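You operate a simulated robot arm through the tools that you are given. There is no shell and no other tool.

You are at the controls of a simulated robot arm. One attempt, no reset.

TASK
Take up the fixture's play with two shims, testing after each.
Fine: test first, thicker shim in slot 1; the last test reads 0.0.
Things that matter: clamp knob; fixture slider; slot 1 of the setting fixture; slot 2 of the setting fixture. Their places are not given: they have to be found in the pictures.

It is judged by the outcome, as a careful person would: the job done as asked, and still so three seconds after it is handed in. It fails if anything else is knocked over, pushed out of place, dropped, spilled or broken.

THE ROBOT
A 7-joint arm with a two-finger gripper, fixed in place. Base frame: the origin is at the foot of the arm, x ahead of it, y to its left, z up; the work surface is at about z = 0.86. Units: m, rad, N and s.
With the tool pointing down near the work surface it reaches from about 0.32 to 0.76 m from the base axis. Its first joint turns from -2.897 to 2.897 rad. Payload 1.71 kg.
The TCP is the grasp point between the finger pads, 0.02 m short of the fingertips. In the tool frame z runs along the fingers and y along their closing line. The gripper opens to 0.096 m. The gripper's body begins 0.113 m behind the TCP.
Orientation is that of the tool frame in the base frame, as a unit quaternion [w, x, y, z]. With the fingers straight down and closing along the base's y, the tool's x points along the base's -x, its y along +y and its z along -z.

THE INTERFACE
- The arm moves only by the tool jog_arm. Its argument "increments" is one flat list of numbers, 7 for each row, row after row: the turn, a rotation vector about the tool's x, y, z in rad, then the shift along the tool's x, y, z in m, then the gripper command, from -1 (shut) to 1 (fully open), values between in proportion. In form: [rx, ry, rz, x, y, z, gripper, rx, ry, rz, x, y, z, gripper, ...]. A call has 1 to 20 rows; each row shifts and turns the commanded pose from where the row before left it, along the tool's axes as they then stand. Each row takes 0.2 s and may step no farther than 0.05 m and 0.15 rad from the row before; otherwise, or with a gripper value out of range, the whole call is refused. A pose out of reach is approached as far as the arm can. The call stops where the force on the tool passes 40 N (or 10 N more than at its start, if that is more) or the arm is blocked; 0.2 s more then pass. Each finger travels about 0.153 m/s and halts on what it meets, pressing with about 33 N; the grip force reading is that of the motor and also rises with nothing between the fingers. The clock runs only during rows and for 0.2 s after the last one: add rows that do not move to give the fingers time. It gives the time, the measured TCP pose, the force on the tool (base axes), the opening and the grip force at its end, in the units of the frame above (readings bear some noise), with the torque about the TCP (base axes, N m) and any sound that the robot's microphone picked up.
- Cameras (640 x 400 px; columns grow to the right, rows downward): "scene" is fixed at [0.0494, -0.5127, 1.6143]; the picture's right is [0.90, -0.43, 0.00], its down [-0.23, -0.48, -0.85] and it looks along [0.36, 0.76, -0.53] (base axes); focal length 328 px, centre (320, 200). "wrist" rides on the gripper at [0.066, 0.014, -0.145] in the tool frame; the picture's right is [-0.21, 0.98, 0.00], its down [-0.88, -0.18, -0.45] and it looks along [-0.44, -0.09, 0.90] (tool axes); focal length 275 px, centre (320, 200).
- snapshot(camera): a new picture of that camera. The clock stands still meanwhile.
- lift_body(by): slides the trunk up (or, below 0, down) by that many m; the arm rides with it, the base frame stays. It gives what a move gives, with no picture.
- measure_at(camera, pixels): for up to 12 pixels [column, row] of the newest picture of that camera ("zoom" is the newest enlarged one), the place [x, y, z] in the base frame of the surface seen there, good to about 0.002 m, but the place of the scene camera against the robot may be out by one fixed shift of up to 0.018 m in any direction. The clock stands still meanwhile.
- inspect(camera, box): a new picture of the part [left, top, right, bottom] of that camera's present view, enlarged. The clock stands still meanwhile.
- sign_off(): hands the job in; it is judged then, once.

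Unless the task says otherwise, let go and move clear before handing in.

The tools are called after ">>>" as a command line: name --argument value ..., lists and objects as JSON in quotes. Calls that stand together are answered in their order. jog_arm: Moves the arm, as the interface text tells. Its arguments: {"type":"object","properties":{"increments":{"type":"array","items":{"type":"number"}}},"required":["increments"]} The other tools are called the same way: lift_body (by) slides the trunk up or down; snapshot (camera) takes a picture; measure_at (camera, pixels) gives the place of the surface under pixels of a picture; inspect (camera, box) takes an enlarged picture of a part of a camera's view; sign_off () hands the job in.

At the start:

```text
time_s: 0.0
eef_pos: [0.4537, 0.1039, 1.2132]
orientation: [-0.002, -0.001, 1.0, 0.001]
wrist_force: [-0.1, -0.1, 0.1]
moment: [0.02, -0.02, -0.03]
grip_width: 0.0961
gripper_force: 0.1
trunk travel left (down, up): [-0.2, 0.186]
```

scene: 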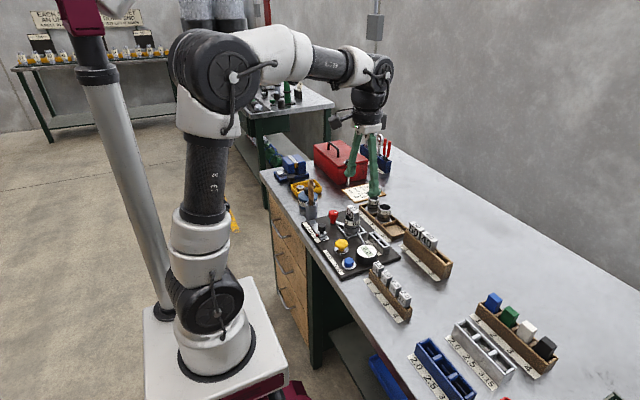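
wrist: 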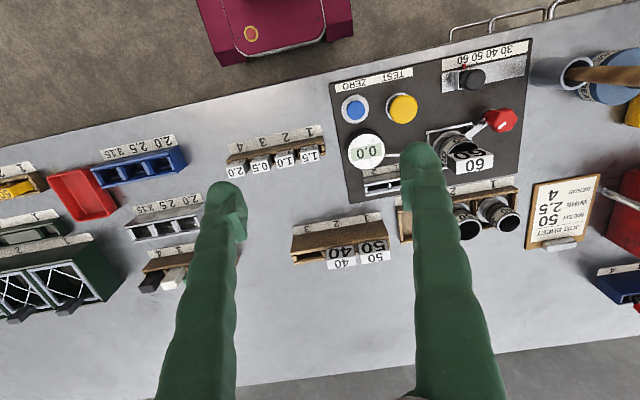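

The first pictures show a dark fixture panel with yellow TEST and blue ZERO buttons, a gauge reading 0.0, and nearby racks of labelled blocks. I'll enlarge several parts to read the labels.

>>> inspect --camera "wrist" --box '[320, 30, 560, 220]'

>>> inspect --camera "wrist" --box '[200, 100, 420, 280]'

>>> inspect --camera "wrist" --box '[0, 120, 240, 330]'

>>> inspect --camera "wrist" --box '[480, 60, 640, 310]'

>>> inspect --camera "scene" --box '[280, 180, 460, 330]'

>>> inspect --camera "scene" --box '[400, 280, 640, 400]'

>>> inspect --camera "scene" --box '[10, 0, 190, 100]'

```text
2.11 times, centred on (440, 125) of wrist
```

zoom: 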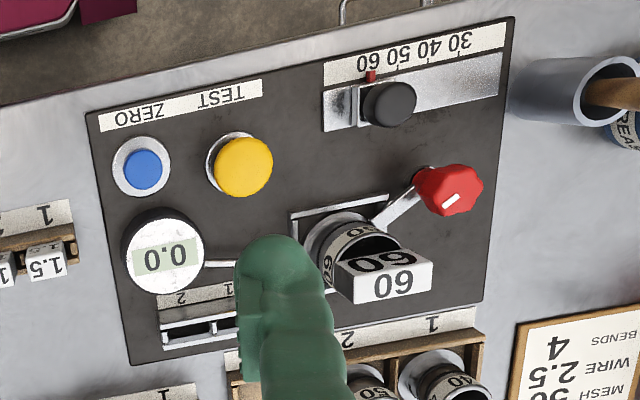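

```text
2.22 times, centred on (310, 190) of wrist
```

zoom: 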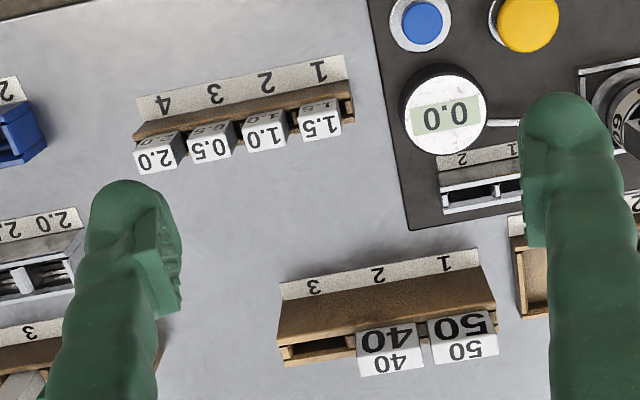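

```text
1.90 times, centred on (120, 225) of wrist
```

zoom: 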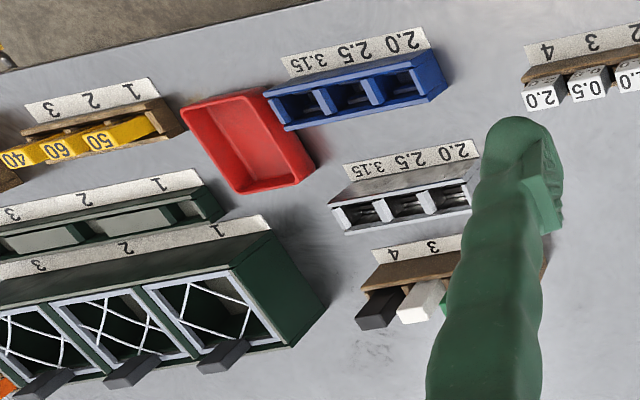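

```text
1.60 times, centred on (560, 185) of wrist
```

zoom: 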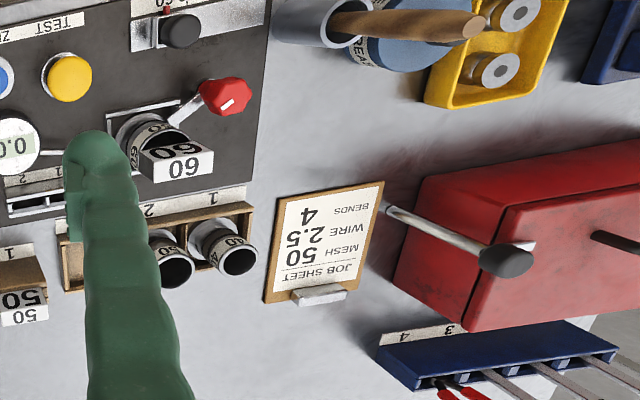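

```text
2.67 times, centred on (370, 255) of scene
```

zoom: 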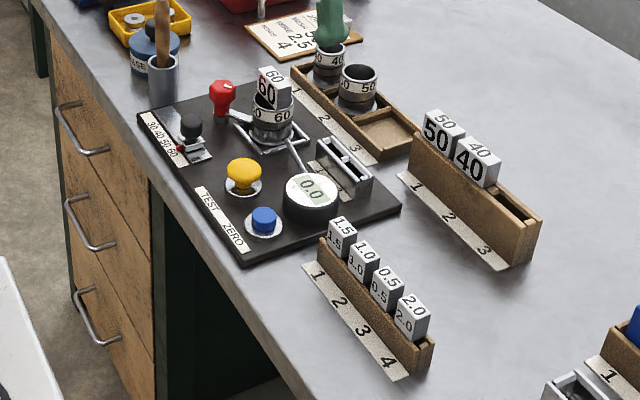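

```text
2.67 times, centred on (520, 340) of scene
```

zoom: 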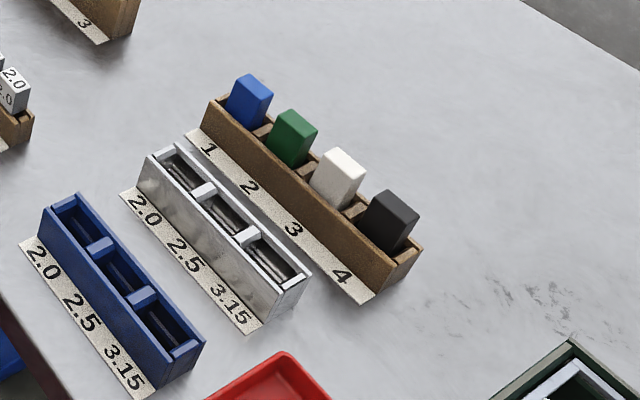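

```text
3.56 times, centred on (100, 50) of scene
```

zoom: 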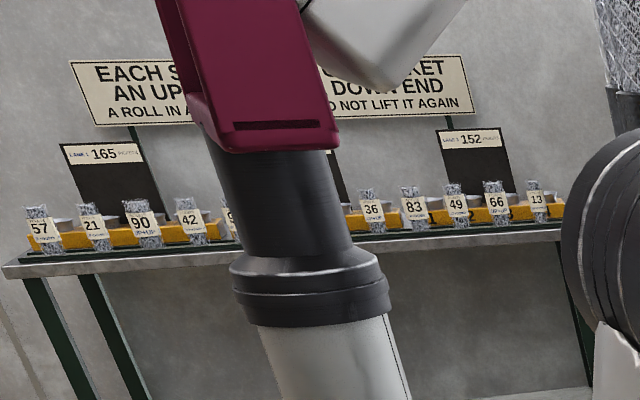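

The gauge reads 0.0 and the slider sits at 60. A 60 ring and a 60 block are in the seat, and the shim rack runs 1.5, 1.0, 0.5, 2.0 in places 1 to 4. I'll measure the main points in the wrist picture.

>>> snapshot --camera "wrist"

>>> measure_at --camera "wrist" --pixels '[[403, 107], [354, 107], [366, 152], [500, 120], [471, 77], [375, 182], [400, 180], [312, 155], [286, 159], [261, 165], [236, 170], [345, 120]]'

>>> measure_at --camera "scene" --pixels '[[341, 245], [348, 262], [367, 250], [342, 215], [351, 228], [376, 240], [384, 246], [376, 264], [383, 273], [391, 283], [398, 292], [352, 208]]'

```text
taken
```

wrist: 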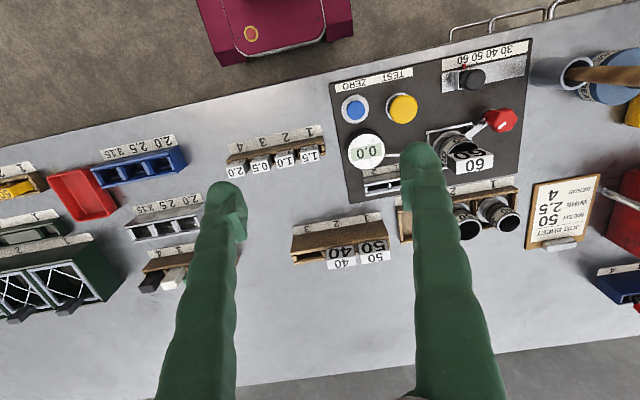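

```text
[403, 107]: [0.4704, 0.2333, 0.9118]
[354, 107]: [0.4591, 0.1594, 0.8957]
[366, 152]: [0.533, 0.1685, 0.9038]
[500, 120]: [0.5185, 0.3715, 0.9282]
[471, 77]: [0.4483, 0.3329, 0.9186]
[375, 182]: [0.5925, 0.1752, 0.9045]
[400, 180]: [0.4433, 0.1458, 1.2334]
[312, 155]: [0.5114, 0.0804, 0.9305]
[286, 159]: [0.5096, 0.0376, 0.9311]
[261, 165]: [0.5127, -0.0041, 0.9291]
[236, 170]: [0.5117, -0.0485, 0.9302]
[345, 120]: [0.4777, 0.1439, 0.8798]
```

```text
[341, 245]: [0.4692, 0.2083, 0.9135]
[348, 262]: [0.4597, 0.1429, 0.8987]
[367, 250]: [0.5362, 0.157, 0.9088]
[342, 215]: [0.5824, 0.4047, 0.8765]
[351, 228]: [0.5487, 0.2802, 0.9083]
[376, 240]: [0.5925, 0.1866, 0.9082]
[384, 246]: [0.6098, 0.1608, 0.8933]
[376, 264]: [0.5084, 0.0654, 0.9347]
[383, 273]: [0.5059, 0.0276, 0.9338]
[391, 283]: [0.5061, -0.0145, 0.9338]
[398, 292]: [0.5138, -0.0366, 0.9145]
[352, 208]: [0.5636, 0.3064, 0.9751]
```

The scene camera is offset from the wrist by about 13 mm in y. I'll move lower and left for a closer look at the fixture.

>>> jog_arm --increments '[0, 0, 0, 0.0135, 0.024, 0.02, 1, 0, 0, 0, 0.0135, 0.024, 0.02, 1, 0, 0, 0, 0.0135, 0.024, 0.02, 1, 0, 0, 0, 0.0135, 0.024, 0.02, 1, 0, 0, 0, 0, 0, 0, 1]'

>>> snapshot --camera "wrist"

```text
time_s: 1.2
eef_pos: [0.3794, 0.2, 1.1394]
orientation: [0.007, -0.001, 1.0, 0.001]
wrist_force: [-1.1, 0.3, 0.2]
moment: [0.02, 0.0, -0.02]
grip_width: 0.096
gripper_force: 0.1
trunk travel left (down, up): [-0.2, 0.186]
```

```text
taken
```

wrist: 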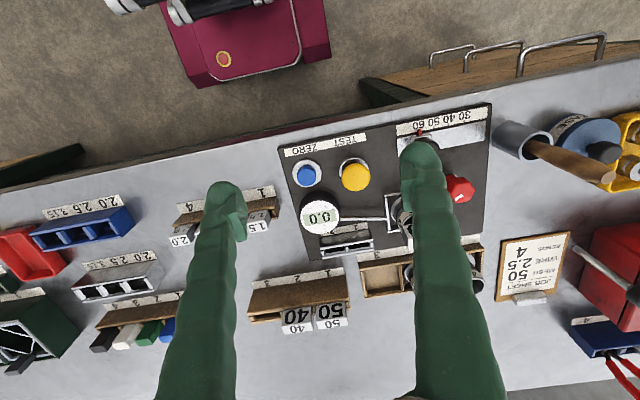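

The measured x (0.379) is short of the x I commanded (0.400). I'll check whether that's just settling and enlarge the fixture.

>>> jog_arm --increments '[0, 0, 0, 0, 0, 0, 1, 0, 0, 0, 0, 0, 0, 1]'

>>> inspect --camera "wrist" --box '[270, 100, 510, 270]'

```text
time_s: 1.8
eef_pos: [0.3801, 0.2011, 1.1386]
orientation: [0.007, 0.0, 1.0, 0.0]
wrist_force: [0.0, -1.2, -0.9]
moment: [-0.03, 0.01, -0.02]
grip_width: 0.0958
gripper_force: 0.1
trunk travel left (down, up): [-0.2, 0.186]
```

```text
2.35 times, centred on (390, 185) of wrist
```

zoom: 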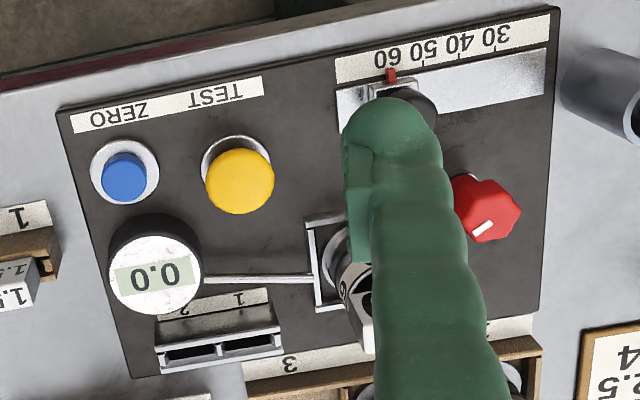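

The offset stays put, so it isn't lag. I'll make a small +x move to see how the arm tracks.

>>> jog_arm --increments '[0, 0, 0, -0.02, 0, 0, 1, 0, 0, 0, -0.02, 0, 0, 1, 0, 0, 0, 0, 0, 0, 1, 0, 0, 0, 0, 0, 0, 1]'

```text
time_s: 2.8
eef_pos: [0.4196, 0.2005, 1.1391]
orientation: [0.006, 0.0, 1.0, 0.0]
wrist_force: [0.5, -0.3, 0.9]
moment: [-0.03, -0.01, -0.01]
grip_width: 0.096
gripper_force: 0.0
trunk travel left (down, up): [-0.2, 0.186]
```

The increment tracks correctly, so I'll steer by the measured pose from here. Next I'll correct the small tilt and move right to see the fixture past the fingers.

>>> jog_arm --increments '[0, 0.012, 0, 0, -0.04, 0, 1, 0, 0, 0, 0, -0.04, 0, 1, 0, 0, 0, 0, -0.04, 0, 1, 0, 0, 0, 0, -0.04, 0, 1, 0, 0, 0, 0, 0, 0, 1, 0, 0, 0, 0, 0, 0, 1]'

>>> snapshot --camera "wrist"

>>> inspect --camera "wrist" --box '[380, 60, 640, 260]'

```text
time_s: 4.2
eef_pos: [0.4198, 0.0405, 1.1421]
orientation: [0.002, 0.0, 1.0, 0.0]
wrist_force: [0.3, -0.2, 0.9]
moment: [-0.02, -0.01, 0.01]
grip_width: 0.0957
gripper_force: 0.1
trunk travel left (down, up): [-0.2, 0.186]
```

```text
taken
```

wrist: 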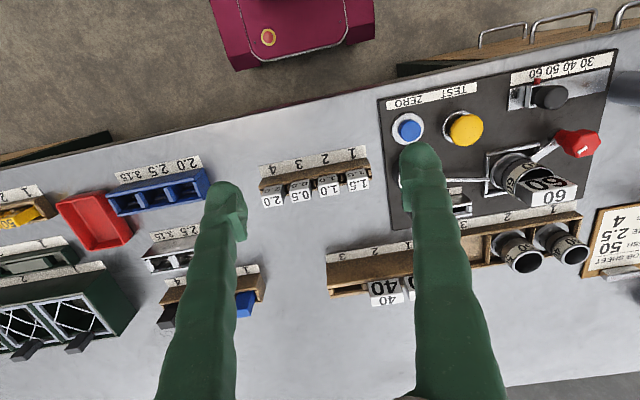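

```text
2.00 times, centred on (510, 160) of wrist
```

zoom: 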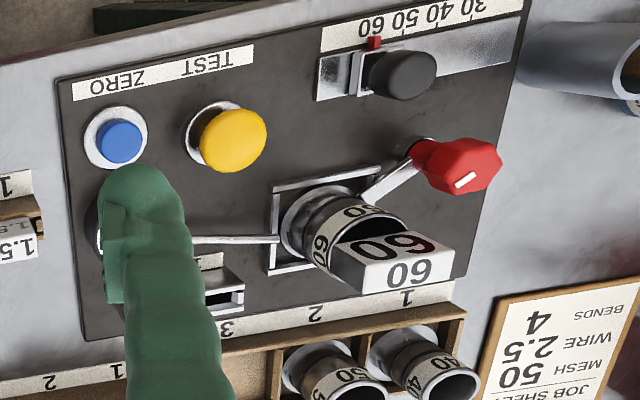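

The clamp lever rests on the 60 ring and the slider agrees at 60. Next I'll measure the TEST button for the first press, along with the other features.

>>> measure_at --camera "wrist" --pixels '[[466, 129], [453, 127], [480, 127], [466, 114], [466, 142], [410, 130], [578, 143], [549, 96], [517, 172], [549, 190], [463, 200], [450, 120]]'

>>> measure_at --camera "zoom" --pixels '[[232, 140], [205, 135], [263, 140], [238, 110], [228, 170], [222, 301], [235, 298], [205, 285], [215, 258], [240, 278], [350, 225], [400, 255]]'

```text
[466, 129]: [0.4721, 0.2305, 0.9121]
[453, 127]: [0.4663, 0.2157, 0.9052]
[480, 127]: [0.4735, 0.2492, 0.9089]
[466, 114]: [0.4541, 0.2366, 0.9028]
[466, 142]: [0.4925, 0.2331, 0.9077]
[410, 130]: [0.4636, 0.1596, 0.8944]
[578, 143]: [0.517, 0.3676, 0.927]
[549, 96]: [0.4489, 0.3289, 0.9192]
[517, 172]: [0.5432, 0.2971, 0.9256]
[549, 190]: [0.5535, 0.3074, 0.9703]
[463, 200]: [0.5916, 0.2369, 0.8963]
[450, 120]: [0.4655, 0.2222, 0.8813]
```

```text
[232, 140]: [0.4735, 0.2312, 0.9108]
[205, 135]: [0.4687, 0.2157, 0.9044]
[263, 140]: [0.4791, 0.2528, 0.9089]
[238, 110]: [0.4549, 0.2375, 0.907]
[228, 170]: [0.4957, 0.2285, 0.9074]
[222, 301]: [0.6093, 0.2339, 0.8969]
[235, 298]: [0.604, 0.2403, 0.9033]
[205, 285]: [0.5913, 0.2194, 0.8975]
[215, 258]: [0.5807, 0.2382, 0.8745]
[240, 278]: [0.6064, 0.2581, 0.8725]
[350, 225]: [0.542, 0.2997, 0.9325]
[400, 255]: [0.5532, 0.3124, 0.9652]
```

The TEST button is centred near (0.474, 0.234) with its top at z≈0.912. I'll shut the gripper, move above it and check the pose.

>>> jog_arm --increments '[0, 0.004, 0, -0.0108, 0.0387, 0, -1, 0, 0, 0, -0.0108, 0.0387, 0, -1, 0, 0, 0, -0.0108, 0.0387, 0, -1, 0, 0, 0, -0.0108, 0.0387, 0, -1, 0, 0, 0, -0.0108, 0.0387, 0, -1, 0, 0, 0, 0, 0, 0.04, -1, 0, 0, 0, 0, 0, 0.04, -1, 0, 0, 0, 0, 0, 0.04, -1, 0, 0, 0, 0, 0, 0.03, -1, 0, 0, 0, 0, 0, 0, -1, 0, 0, 0, 0, 0, 0, -1]'

>>> snapshot --camera "wrist"

>>> snapshot --camera "scene"

```text
time_s: 6.6
eef_pos: [0.4745, 0.2336, 0.9884]
orientation: [-0.001, 0.0, 1.0, 0.0]
wrist_force: [0.1, 0.4, 1.0]
moment: [0.02, -0.02, 0.03]
grip_width: 0.0002
gripper_force: 29.7
trunk travel left (down, up): [-0.2, 0.186]
```

```text
taken
```

wrist: 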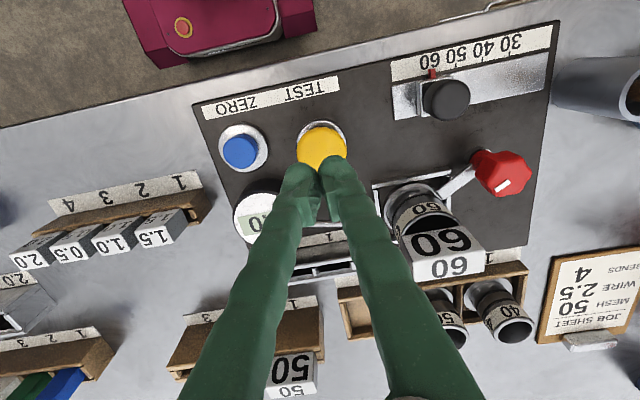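

```text
taken
```

scene: 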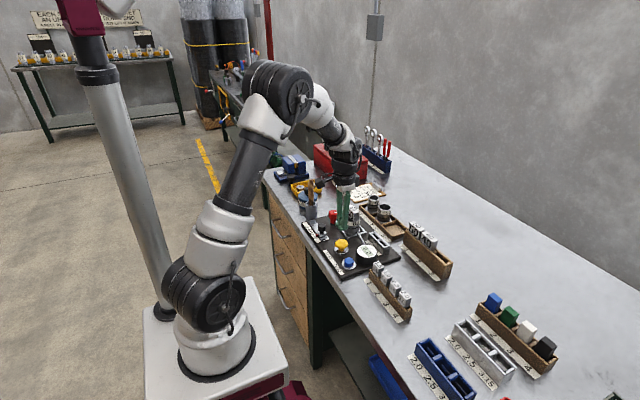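

I'm above the button with the pose as intended. I'll re-measure the button, check its centre, and descend in small steps.

>>> measure_at --camera "wrist" --pixels '[[322, 145], [298, 150], [346, 145], [322, 128], [318, 160], [338, 155], [264, 222], [496, 172], [445, 98], [440, 240], [432, 75], [460, 180]]'

>>> jog_arm --increments '[0, 0, 0, 0, 0, 0.02, -1, 0, 0, 0, 0, 0, 0.02, -1, 0, 0, 0, 0, 0, 0.008, -1]'

```text
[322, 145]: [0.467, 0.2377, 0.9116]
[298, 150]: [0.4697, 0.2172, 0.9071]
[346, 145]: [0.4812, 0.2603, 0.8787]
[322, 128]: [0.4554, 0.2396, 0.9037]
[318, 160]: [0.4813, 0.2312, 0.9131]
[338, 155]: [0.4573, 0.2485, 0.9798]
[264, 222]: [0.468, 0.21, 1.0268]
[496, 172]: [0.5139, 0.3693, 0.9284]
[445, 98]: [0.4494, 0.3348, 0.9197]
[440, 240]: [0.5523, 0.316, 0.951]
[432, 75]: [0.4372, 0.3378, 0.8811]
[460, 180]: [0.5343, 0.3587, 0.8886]
```

```text
time_s: 7.4
eef_pos: [0.4747, 0.2331, 0.941]
orientation: [-0.001, 0.0, 1.0, 0.0]
wrist_force: [0.3, 1.0, 0.4]
moment: [-0.01, -0.01, 0.0]
grip_width: 0.0004
gripper_force: 29.6
trunk travel left (down, up): [-0.2, 0.186]
```

Tips are at z≈0.921, about 8 mm above the button. I'll press down in small steps.

>>> jog_arm --increments '[0, 0, 0, 0, 0, 0.004, -1, 0, 0, 0, 0, 0, 0.004, -1, 0, 0, 0, 0, 0, 0.002, -1, 0, 0, 0, 0, 0, 0.002, -1]'

>>> snapshot --camera "wrist"

```text
time_s: 8.4
eef_pos: [0.4747, 0.2345, 0.9287]
orientation: [-0.001, 0.0, 1.0, -0.001]
wrist_force: [0.1, 0.2, 0.6]
moment: [0.02, -0.02, 0.0]
grip_width: 0.0001
gripper_force: 29.4
trunk travel left (down, up): [-0.2, 0.186]
```

```text
taken
```

wrist: 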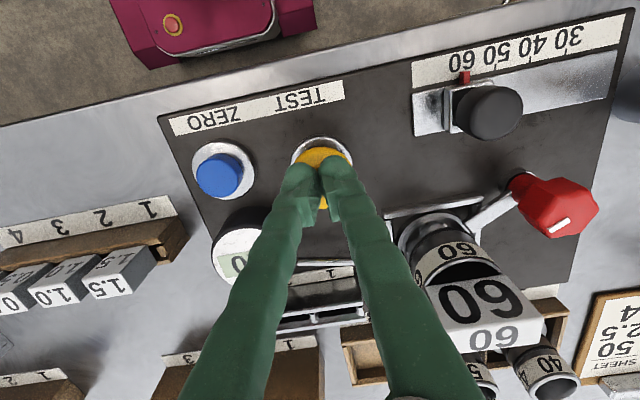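

No contact yet (0.6 N). I'll keep descending 2 mm per row.

>>> jog_arm --increments '[0, 0, 0, 0, 0, 0.002, -1, 0, 0, 0, 0, 0, 0.002, -1, 0, 0, 0, 0, 0, 0.002, -1]'

>>> snapshot --camera "wrist"

```text
time_s: 9.2
eef_pos: [0.4749, 0.2358, 0.9234]
orientation: [-0.001, 0.0, 1.0, 0.001]
wrist_force: [0.2, 2.9, 7.4]
moment: [0.06, -0.04, 0.01]
grip_width: 0.0061
gripper_force: 30.0
trunk travel left (down, up): [-0.2, 0.186]
heard: click
```

```text
taken
```

wrist: 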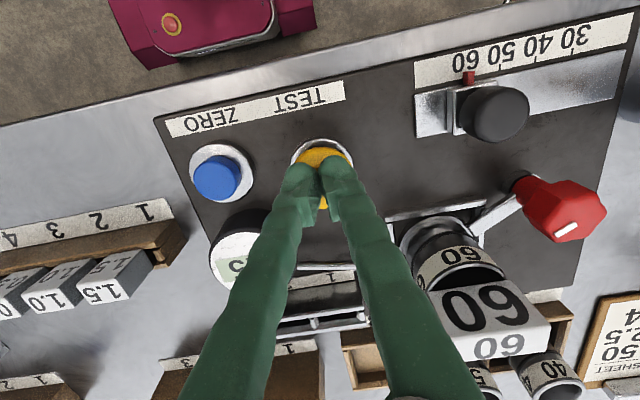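

The press clicked at 7 N and the gauge digit changed (around px (236,264)). I'll back off straight up and read it.

>>> jog_arm --increments '[0, 0, 0, 0, 0, -0.01, -1, 0, 0, 0, 0, 0, -0.04, -1, 0, 0, 0, 0, 0, -0.04, -1, 0, 0, 0, 0, 0, -0.04, -1, 0, 0, 0, 0, 0, 0, -1]'

>>> snapshot --camera "wrist"

>>> inspect --camera "scene" --box '[300, 190, 420, 290]'

```text
time_s: 10.4
eef_pos: [0.4735, 0.2347, 1.0542]
orientation: [-0.001, -0.001, 1.0, 0.0]
wrist_force: [-0.4, 0.8, 0.4]
moment: [0.01, 0.0, 0.04]
grip_width: 0.0
gripper_force: 29.0
trunk travel left (down, up): [-0.2, 0.186]
```

```text
taken
```

wrist: 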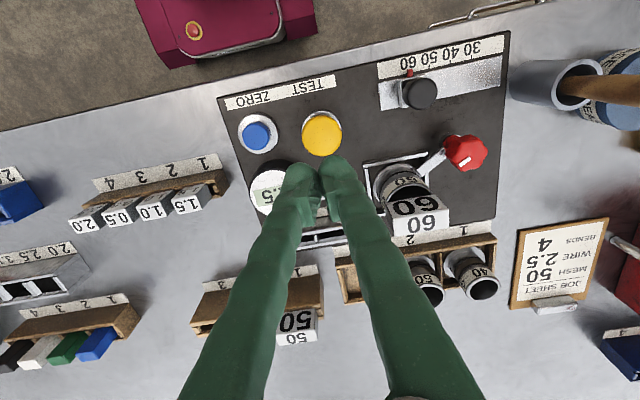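

```text
4.00 times, centred on (360, 240) of scene
```

zoom: 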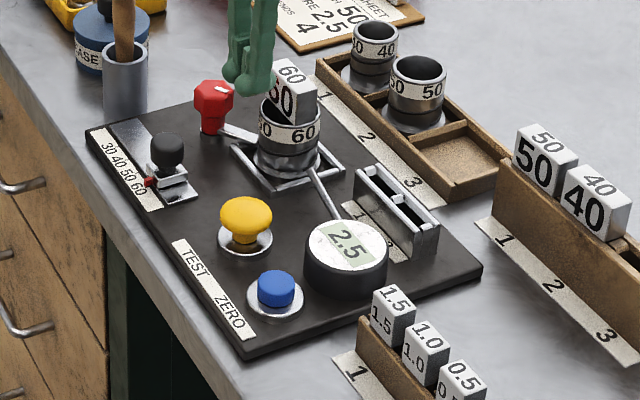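

The scene zoom shows the gauge at 2.5, so 1.5 + 1.0 or 2.0 + 0.5 would both fill it. I'll move between the shim rack and the slots for close views of both.

>>> jog_arm --increments '[0, 0, 0, 0, -0.04, 0, -1, 0, 0, 0, 0, -0.04, 0, -1, 0, 0, 0, 0, -0.035, 0, -1, 0, 0, 0, 0, 0, 0, -1]'

>>> snapshot --camera "wrist"

>>> inspect --camera "wrist" --box '[160, 100, 320, 240]'

>>> inspect --camera "wrist" --box '[340, 130, 500, 270]'

```text
time_s: 11.4
eef_pos: [0.4732, 0.1189, 1.0543]
orientation: [0.0, -0.001, 1.0, 0.0]
wrist_force: [0.6, -0.5, -0.6]
moment: [-0.01, -0.01, 0.0]
grip_width: 0.0
gripper_force: 29.9
trunk travel left (down, up): [-0.2, 0.186]
```

```text
taken
```

wrist: 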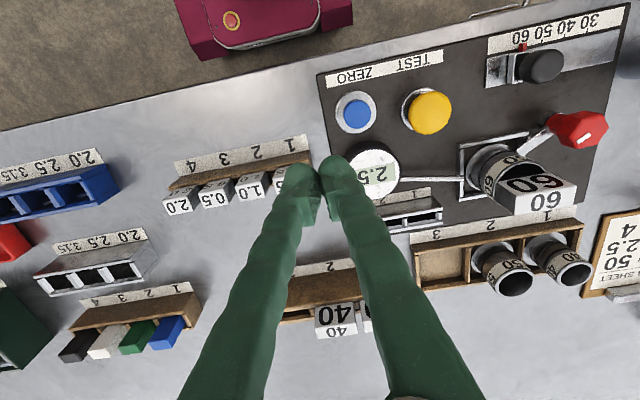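

```text
2.86 times, centred on (240, 170) of wrist
```

zoom: 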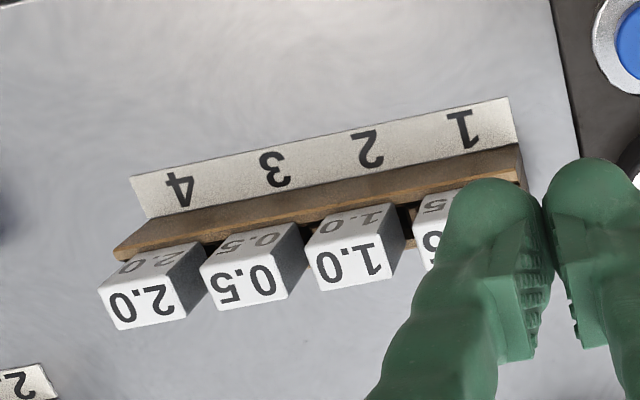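

```text
2.86 times, centred on (420, 200) of wrist
```

zoom: 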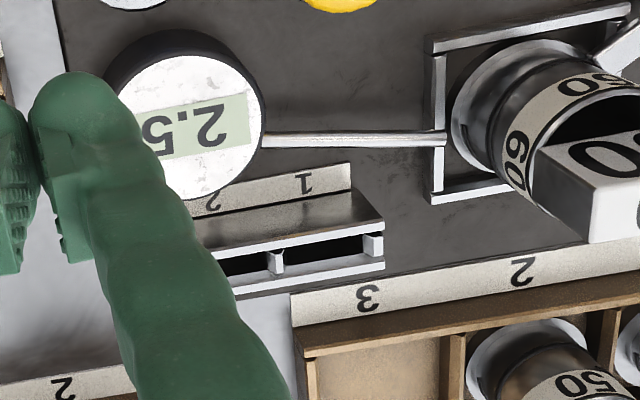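

The block tops and the slot openings are visible. I'll measure the slot edges in this zoom first, then zoom on the shims.

>>> measure_at --camera "zoom" --pixels '[[281, 253], [365, 240], [370, 253], [280, 270], [240, 267], [378, 258], [325, 245], [350, 212], [380, 232], [372, 244], [383, 266], [275, 262]]'

>>> inspect --camera "wrist" --box '[150, 130, 330, 230]'

```text
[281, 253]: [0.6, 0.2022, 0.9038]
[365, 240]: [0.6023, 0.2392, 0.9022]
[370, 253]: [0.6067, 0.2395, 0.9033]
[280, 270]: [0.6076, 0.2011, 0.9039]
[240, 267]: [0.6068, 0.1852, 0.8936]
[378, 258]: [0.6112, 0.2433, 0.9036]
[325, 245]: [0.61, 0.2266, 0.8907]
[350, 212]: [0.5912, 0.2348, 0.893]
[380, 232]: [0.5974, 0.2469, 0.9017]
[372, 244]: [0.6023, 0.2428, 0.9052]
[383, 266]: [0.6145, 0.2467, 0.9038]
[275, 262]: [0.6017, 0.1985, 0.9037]
```

```text
3.56 times, centred on (240, 180) of wrist
```

zoom: 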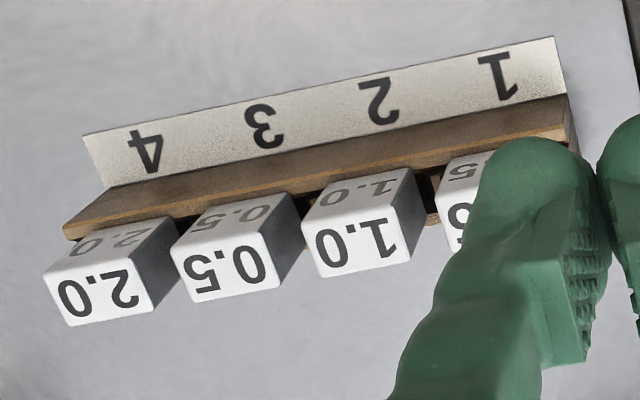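

>>> measure_at --camera "zoom" --pixels '[[318, 236], [395, 220], [325, 272], [408, 258], [310, 205], [395, 175], [178, 252], [262, 237], [190, 295], [276, 282], [355, 248], [228, 270]]'

>>> measure_at --camera "wrist" --pixels '[[177, 205], [216, 198], [250, 191], [168, 190], [308, 154], [320, 172], [270, 162], [212, 196], [390, 224], [438, 214], [440, 222], [414, 218]]'

```text
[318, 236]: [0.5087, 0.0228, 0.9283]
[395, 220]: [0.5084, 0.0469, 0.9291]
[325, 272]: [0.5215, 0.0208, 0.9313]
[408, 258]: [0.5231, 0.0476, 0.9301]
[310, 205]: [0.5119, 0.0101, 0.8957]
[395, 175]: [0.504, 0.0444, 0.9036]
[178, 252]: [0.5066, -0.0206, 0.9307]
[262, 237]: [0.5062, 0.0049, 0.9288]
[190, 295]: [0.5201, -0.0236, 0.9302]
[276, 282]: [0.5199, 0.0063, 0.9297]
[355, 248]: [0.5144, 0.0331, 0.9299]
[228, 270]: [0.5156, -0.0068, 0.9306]
```

```text
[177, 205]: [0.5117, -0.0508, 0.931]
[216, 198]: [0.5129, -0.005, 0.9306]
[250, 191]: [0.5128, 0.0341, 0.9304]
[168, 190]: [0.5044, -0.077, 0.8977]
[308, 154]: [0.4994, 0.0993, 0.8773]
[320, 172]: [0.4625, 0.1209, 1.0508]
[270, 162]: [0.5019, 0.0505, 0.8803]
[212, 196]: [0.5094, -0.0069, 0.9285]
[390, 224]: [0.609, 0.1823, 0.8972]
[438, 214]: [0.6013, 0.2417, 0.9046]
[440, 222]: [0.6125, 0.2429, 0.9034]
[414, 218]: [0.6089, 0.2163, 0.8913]
```

The shim tops are about 26 mm by 16 mm with tops at z≈0.930. Slot 1 lies near (0.605, 0.221) with its top at z≈0.904. I'll go in closer to see the slot opening properly.

>>> jog_arm --increments '[0, 0, 0, -0.036, 0.0, 0.015, -1, 0, 0, 0, -0.036, 0.006, 0.015, -1, 0, 0, 0, 0, 0, 0, -1, 0, 0, 0, 0, 0, 0, -1]'

>>> snapshot --camera "wrist"

>>> inspect --camera "wrist" --box '[330, 90, 490, 190]'

```text
time_s: 12.4
eef_pos: [0.5458, 0.1262, 1.024]
orientation: [-0.001, 0.0, 1.0, 0.0]
wrist_force: [0.2, -0.1, 0.2]
moment: [0.0, 0.0, -0.04]
grip_width: 0.0002
gripper_force: 29.6
trunk travel left (down, up): [-0.2, 0.186]
```

```text
taken
```

wrist: 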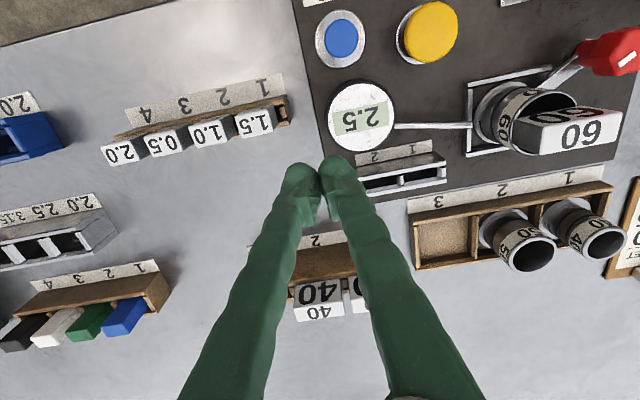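

```text
4.00 times, centred on (410, 140) of wrist
```

zoom: 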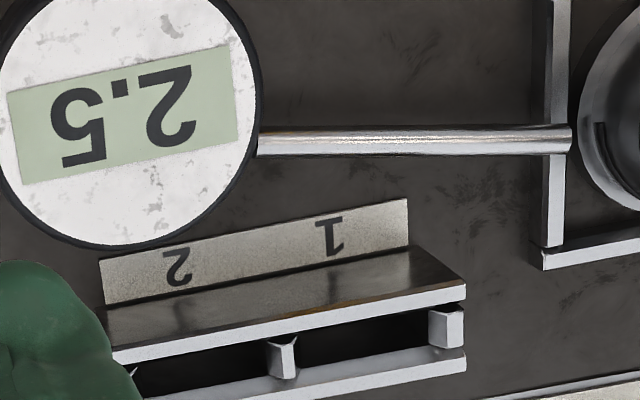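

>>> measure_at --camera "zoom" --pixels '[[465, 285], [465, 299], [432, 315], [462, 312], [448, 342], [460, 352], [460, 370], [268, 346], [293, 340], [284, 375], [300, 374], [120, 355]]'

>>> measure_at --camera "zoom" --pixels '[[300, 325], [300, 368], [400, 304], [400, 355], [430, 348], [200, 340], [200, 384], [350, 335], [350, 346], [380, 330], [330, 320], [330, 373]]'

```text
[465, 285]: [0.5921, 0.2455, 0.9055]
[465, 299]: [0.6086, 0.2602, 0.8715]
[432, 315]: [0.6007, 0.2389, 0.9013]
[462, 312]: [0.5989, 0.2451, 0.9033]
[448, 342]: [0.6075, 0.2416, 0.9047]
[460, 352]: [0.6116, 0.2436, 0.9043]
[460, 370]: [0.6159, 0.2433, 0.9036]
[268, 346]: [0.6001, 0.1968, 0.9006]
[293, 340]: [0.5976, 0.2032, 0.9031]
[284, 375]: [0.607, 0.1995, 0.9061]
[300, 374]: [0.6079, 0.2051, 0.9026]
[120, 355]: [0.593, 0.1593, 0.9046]
```

```text
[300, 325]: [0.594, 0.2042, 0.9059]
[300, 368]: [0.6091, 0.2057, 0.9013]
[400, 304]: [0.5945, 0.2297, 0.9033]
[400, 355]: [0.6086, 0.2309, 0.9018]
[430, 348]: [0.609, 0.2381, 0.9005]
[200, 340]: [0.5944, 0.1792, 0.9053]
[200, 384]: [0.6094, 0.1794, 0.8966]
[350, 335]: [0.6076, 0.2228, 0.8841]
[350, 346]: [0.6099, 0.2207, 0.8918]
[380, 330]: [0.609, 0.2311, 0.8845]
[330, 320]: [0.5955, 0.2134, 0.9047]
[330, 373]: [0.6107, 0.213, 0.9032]
```

Slot 1's opening measures about 0.597–0.610 in x and 0.204–0.238 in y. The shim heads look thicker than that, so I'll check the shim shape in the scene view.

>>> inspect --camera "scene" --box '[360, 250, 420, 325]'

>>> inspect --camera "scene" --box '[360, 220, 410, 265]'

>>> inspect --camera "wrist" --box '[95, 60, 305, 180]'

```text
5.33 times, centred on (390, 288) of scene
```

zoom: 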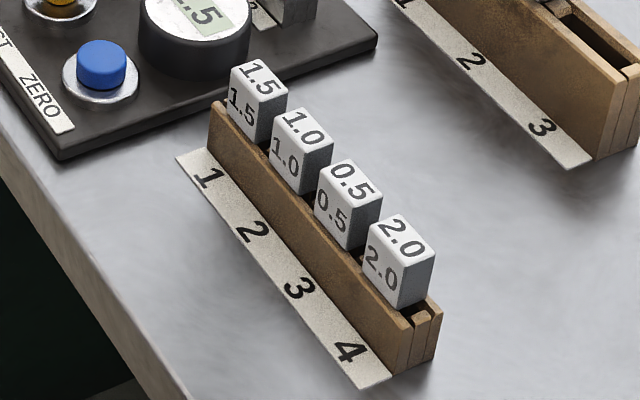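

```text
8.89 times, centred on (385, 242) of scene
```

zoom: 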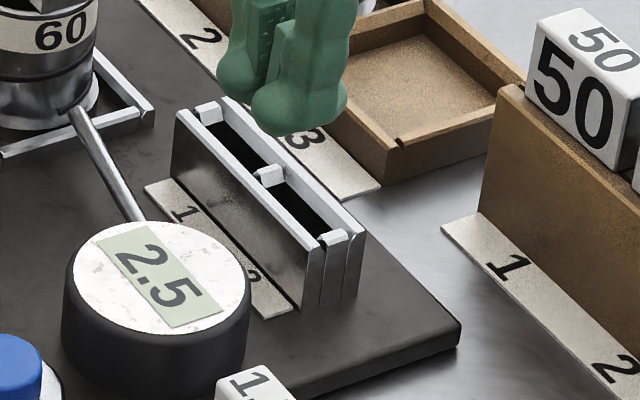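

```text
3.05 times, centred on (200, 120) of wrist
```

zoom: 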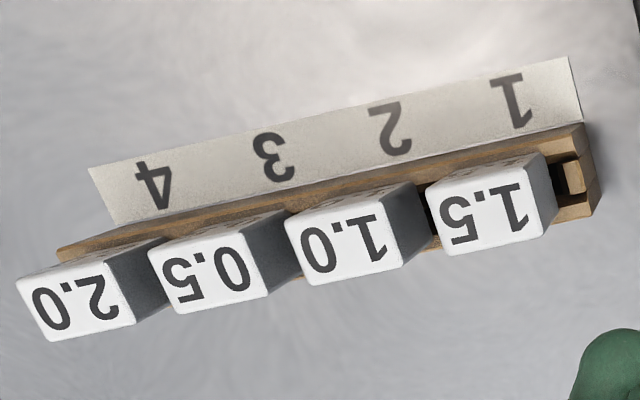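

The shims have block heads on narrower tabs that sit in the rack, and the fixture slots have the same form. I'll pick 2.0 then 0.5, gripping across x so the tab is centred on the narrow direction. Moving above the 2.0 shim and turning the tool by -90°.

>>> jog_arm --increments '[0, 0, 0, 0, 0, -0.04, -0.1, 0, 0, 0, 0.008, -0.044, 0, -0.1, 0, 0, 0, 0.008, -0.044, 0, -0.1, 0, 0, 0, 0.008, -0.044, 0, -0.1, 0, 0, 0, 0.007, -0.044, 0, -0.1, 0, 0, -0.1428, 0, 0, 0, -0.1, 0, 0, -0.1428, 0, 0, 0, -0.1, 0, 0, -0.1428, 0, 0, 0, -0.1, 0, 0, -0.1428, 0, 0, 0, -0.1, 0, 0, -0.1428, 0, 0, 0, -0.1, 0, 0, -0.1428, 0, 0, 0, -0.1, 0, 0, -0.1428, 0, 0, 0, -0.1, 0, 0, -0.1428, 0, 0, 0, -0.1, 0, 0, -0.1428, 0, 0, 0, -0.1, 0, 0, -0.1428, 0, 0, 0, -0.1, 0, 0, -0.1428, 0, 0, 0, -0.1, 0, 0, 0, 0, 0, 0, -0.1]'

>>> snapshot --camera "wrist"

>>> snapshot --camera "scene"

```text
time_s: 16.0
eef_pos: [0.5169, -0.05, 1.0625]
orientation: [0.0, 0.708, -0.707, -0.001]
wrist_force: [-0.6, 0.5, 0.8]
moment: [-0.01, -0.01, 0.0]
grip_width: 0.0432
gripper_force: 0.1
trunk travel left (down, up): [-0.2, 0.186]
```

```text
taken
```

wrist: 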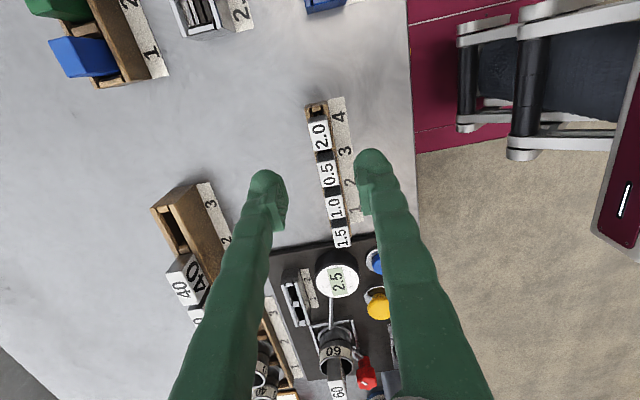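

```text
taken
```

scene: 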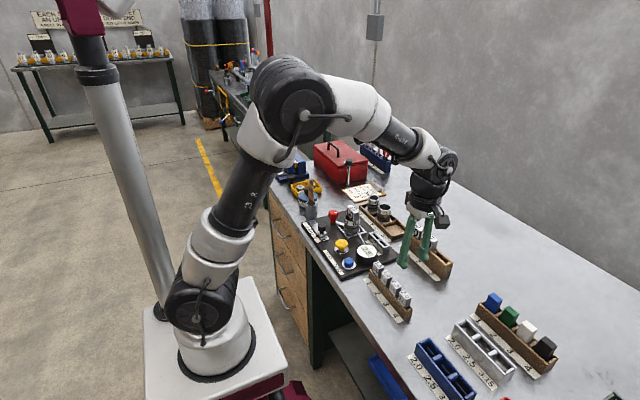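

The turn worked: now tool x = base -y and tool y = base -x. I'll measure the 2.0 shim's head from this view.

>>> inspect --camera "wrist" --box '[270, 90, 390, 165]'

```text
5.33 times, centred on (330, 128) of wrist
```

zoom: 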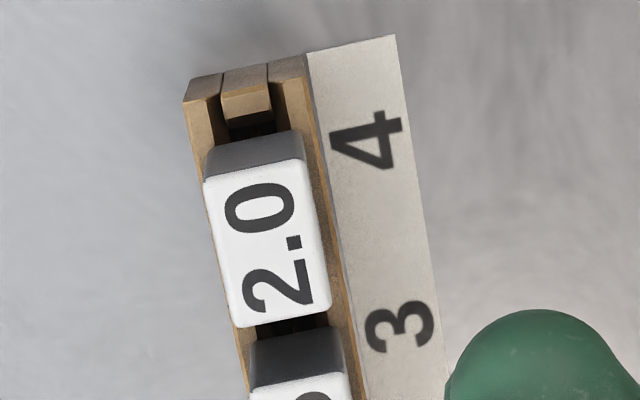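

>>> measure_at --camera "zoom" --pixels '[[208, 184], [303, 162], [240, 322], [330, 306], [255, 250], [200, 110], [290, 80], [243, 104], [345, 340], [218, 150], [250, 125], [325, 230]]'

```text
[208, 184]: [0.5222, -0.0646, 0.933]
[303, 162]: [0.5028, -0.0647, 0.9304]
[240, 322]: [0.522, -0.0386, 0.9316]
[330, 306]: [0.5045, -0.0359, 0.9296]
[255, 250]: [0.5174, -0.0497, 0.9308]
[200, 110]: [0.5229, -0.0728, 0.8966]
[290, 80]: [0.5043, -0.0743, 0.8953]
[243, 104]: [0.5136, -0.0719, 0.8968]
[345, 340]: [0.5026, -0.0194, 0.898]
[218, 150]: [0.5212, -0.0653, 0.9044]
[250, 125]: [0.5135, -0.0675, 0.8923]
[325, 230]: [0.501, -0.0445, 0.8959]
```

The 2.0 head spans x 0.503–0.522 and y -0.065 to -0.037, centred near (0.513, -0.051), with the rack top at z≈0.897. I'll descend partway and check.

>>> jog_arm --increments '[0, 0, 0, 0.001, 0.0038, 0, -0.1, 0, 0, 0, 0, 0, 0.04, -0.1, 0, 0, 0, 0, 0, 0.04, -0.1, 0, 0, 0, 0, 0, 0.02, -0.1, 0, 0, 0, 0, 0, 0, -0.1, 0, 0, 0, 0, 0, 0, -0.1]'

>>> snapshot --camera "wrist"

>>> inspect --camera "scene" --box '[340, 200, 460, 320]'

```text
time_s: 17.4
eef_pos: [0.5121, -0.0512, 0.9624]
orientation: [0.001, 0.708, -0.706, -0.001]
wrist_force: [-0.3, -0.5, -0.5]
moment: [-0.04, 0.01, 0.01]
grip_width: 0.0433
gripper_force: 0.1
trunk travel left (down, up): [-0.2, 0.186]
```

```text
taken
```

wrist: 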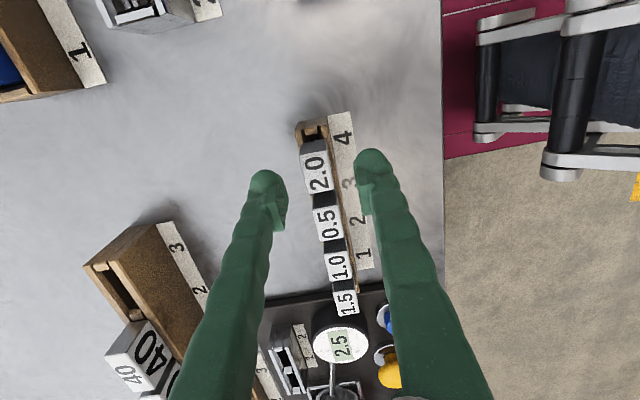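

```text
3.33 times, centred on (400, 260) of scene
```

zoom: 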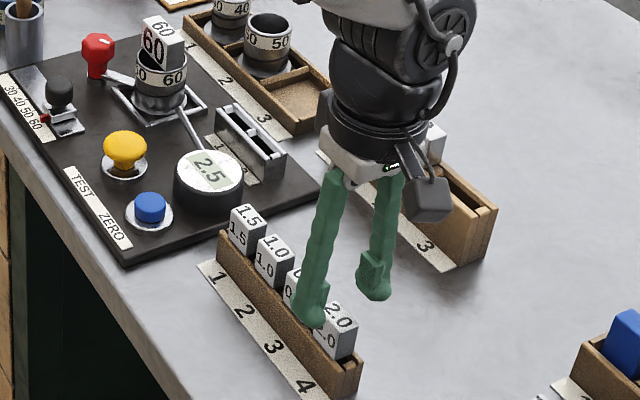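

The fingers straddle the 2.0 head. I'll descend to TCP z≈0.922 so the tips stay above the rack top.

>>> jog_arm --increments '[0, 0, 0, 0, 0, 0.02, -0.1, 0, 0, 0, 0, 0, 0.01, -0.1, 0, 0, 0, 0, 0, 0.01, -0.1, 0, 0, 0, 0, 0, 0, -0.1]'

>>> snapshot --camera "wrist"

>>> inspect --camera "scene" --box '[340, 220, 440, 320]'

```text
time_s: 18.4
eef_pos: [0.5117, -0.052, 0.9226]
orientation: [0.001, 0.707, -0.707, -0.001]
wrist_force: [0.8, 0.0, -0.5]
moment: [-0.02, 0.01, 0.03]
grip_width: 0.0431
gripper_force: 0.0
trunk travel left (down, up): [-0.2, 0.186]
```

```text
taken
```

wrist: 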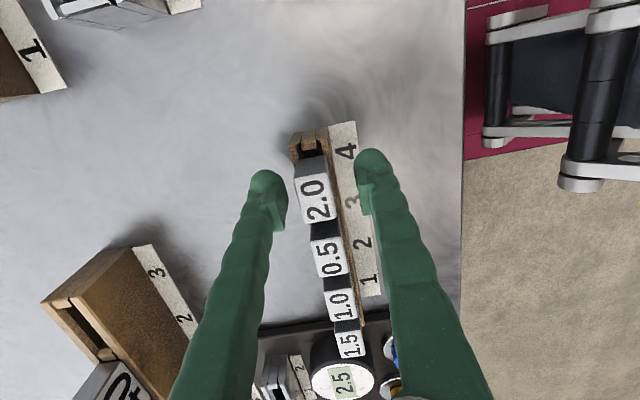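

```text
4.00 times, centred on (390, 270) of scene
```

zoom: 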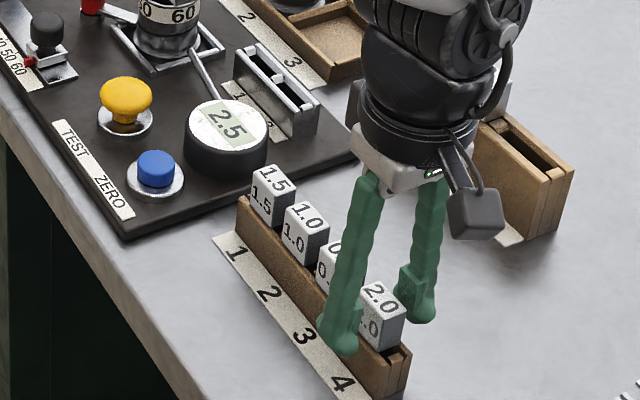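

>>> measure_at --camera "wrist" --pixels '[[300, 182], [324, 176], [304, 220], [332, 213], [317, 200], [276, 205], [362, 190], [265, 175], [300, 140], [322, 130]]'

```text
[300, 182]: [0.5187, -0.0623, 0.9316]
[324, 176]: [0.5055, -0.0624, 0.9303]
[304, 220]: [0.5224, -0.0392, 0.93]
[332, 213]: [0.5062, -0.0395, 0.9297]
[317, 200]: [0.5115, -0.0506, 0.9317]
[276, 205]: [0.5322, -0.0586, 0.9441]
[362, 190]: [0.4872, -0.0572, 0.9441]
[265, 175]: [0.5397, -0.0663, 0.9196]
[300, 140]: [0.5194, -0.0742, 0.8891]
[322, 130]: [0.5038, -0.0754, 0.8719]
```

The head centre is x≈0.513, so I'll shift 1.5 mm in +x and then close on it.

>>> jog_arm --increments '[0, 0, 0, 0, -0.0015, 0, -0.1, 0, 0, 0, 0, 0, 0, -0.3, 0, 0, 0, 0, 0, 0, -0.5, 0, 0, 0, 0, 0, 0, -1, 0, 0, 0, 0, 0, 0, -1]'

```text
time_s: 19.6
eef_pos: [0.5138, -0.0515, 0.9239]
orientation: [0.001, 0.708, -0.707, 0.0]
wrist_force: [-0.3, 0.5, 0.2]
moment: [0.04, 0.02, 0.0]
grip_width: 0.0187
gripper_force: 33.1
trunk travel left (down, up): [-0.2, 0.186]
```

The gripper holds the head at 18.7 mm width and 33 N. I'll lift straight up slowly and check it comes free.

>>> jog_arm --increments '[0, 0, 0, 0, 0, -0.005, -1, 0, 0, 0, 0, 0, -0.01, -1, 0, 0, 0, 0, 0, -0.02, -1, 0, 0, 0, 0, 0, -0.03, -1, 0, 0, 0, 0, 0, -0.03, -1, 0, 0, 0, 0, 0, 0, -1]'

>>> snapshot --camera "wrist"

>>> inspect --camera "scene" --box '[340, 190, 460, 320]'

```text
time_s: 21.0
eef_pos: [0.5118, -0.051, 1.0188]
orientation: [0.0, -0.707, 0.707, 0.001]
wrist_force: [0.3, 0.3, 0.6]
moment: [-0.04, 0.0, 0.02]
grip_width: 0.0185
gripper_force: 32.9
trunk travel left (down, up): [-0.2, 0.186]
```

```text
taken
```

wrist: 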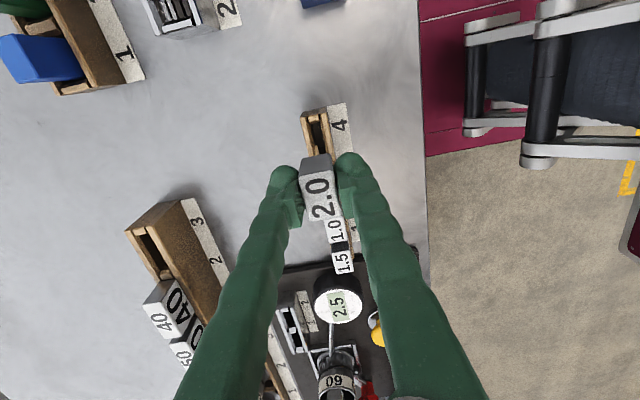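

```text
3.08 times, centred on (400, 255) of scene
```

zoom: 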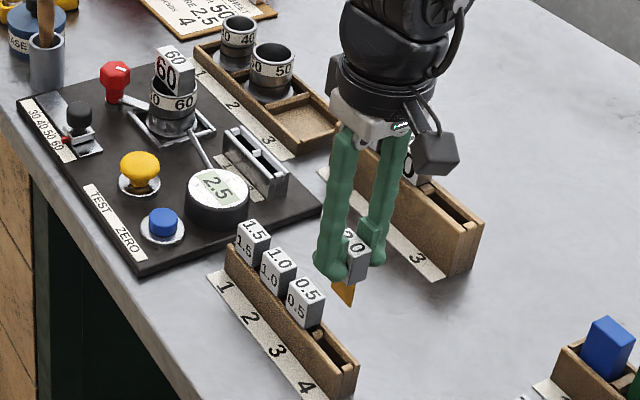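

The 2.0 shim is out, with a brass tab under the head. I'll enlarge it to see the tab's size and offset.

>>> inspect --camera "scene" --box '[450, 265, 490, 310]'

>>> inspect --camera "scene" --box '[458, 260, 488, 305]'

>>> snapshot --camera "scene"

```text
8.89 times, centred on (470, 288) of scene
```

zoom: 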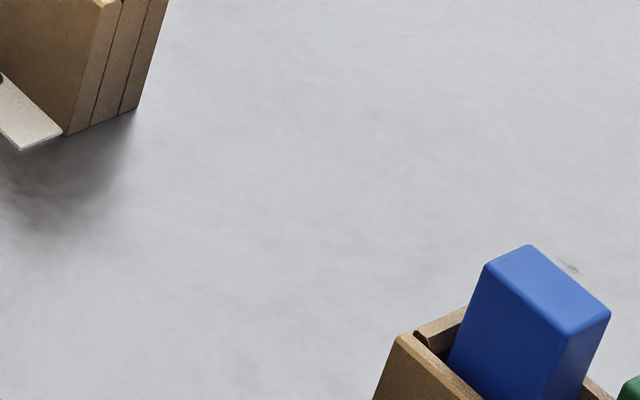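

```text
8.89 times, centred on (473, 282) of scene
```

zoom: 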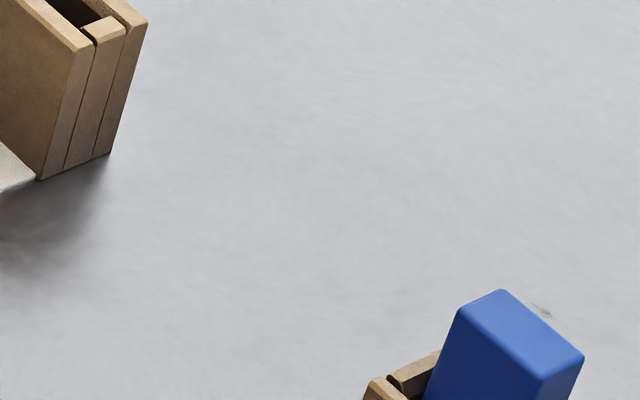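

```text
taken
```

scene: 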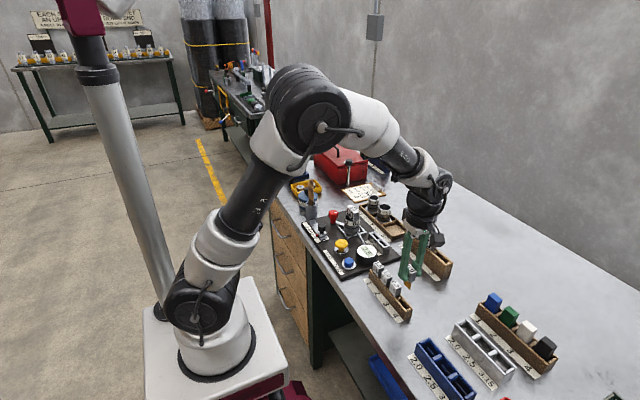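

>>> inspect --camera "scene" --box '[390, 255, 430, 295]'

```text
10.00 times, centred on (410, 275) of scene
```

zoom: 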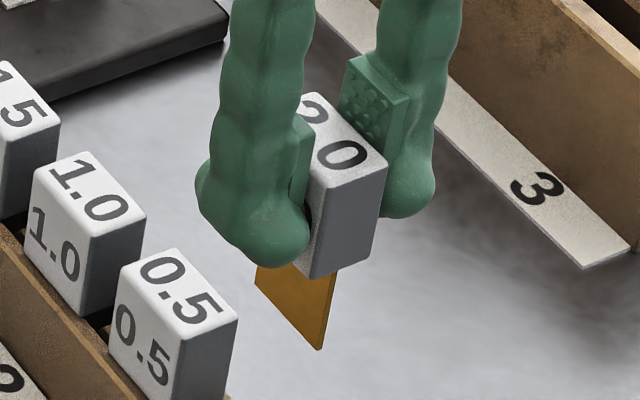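

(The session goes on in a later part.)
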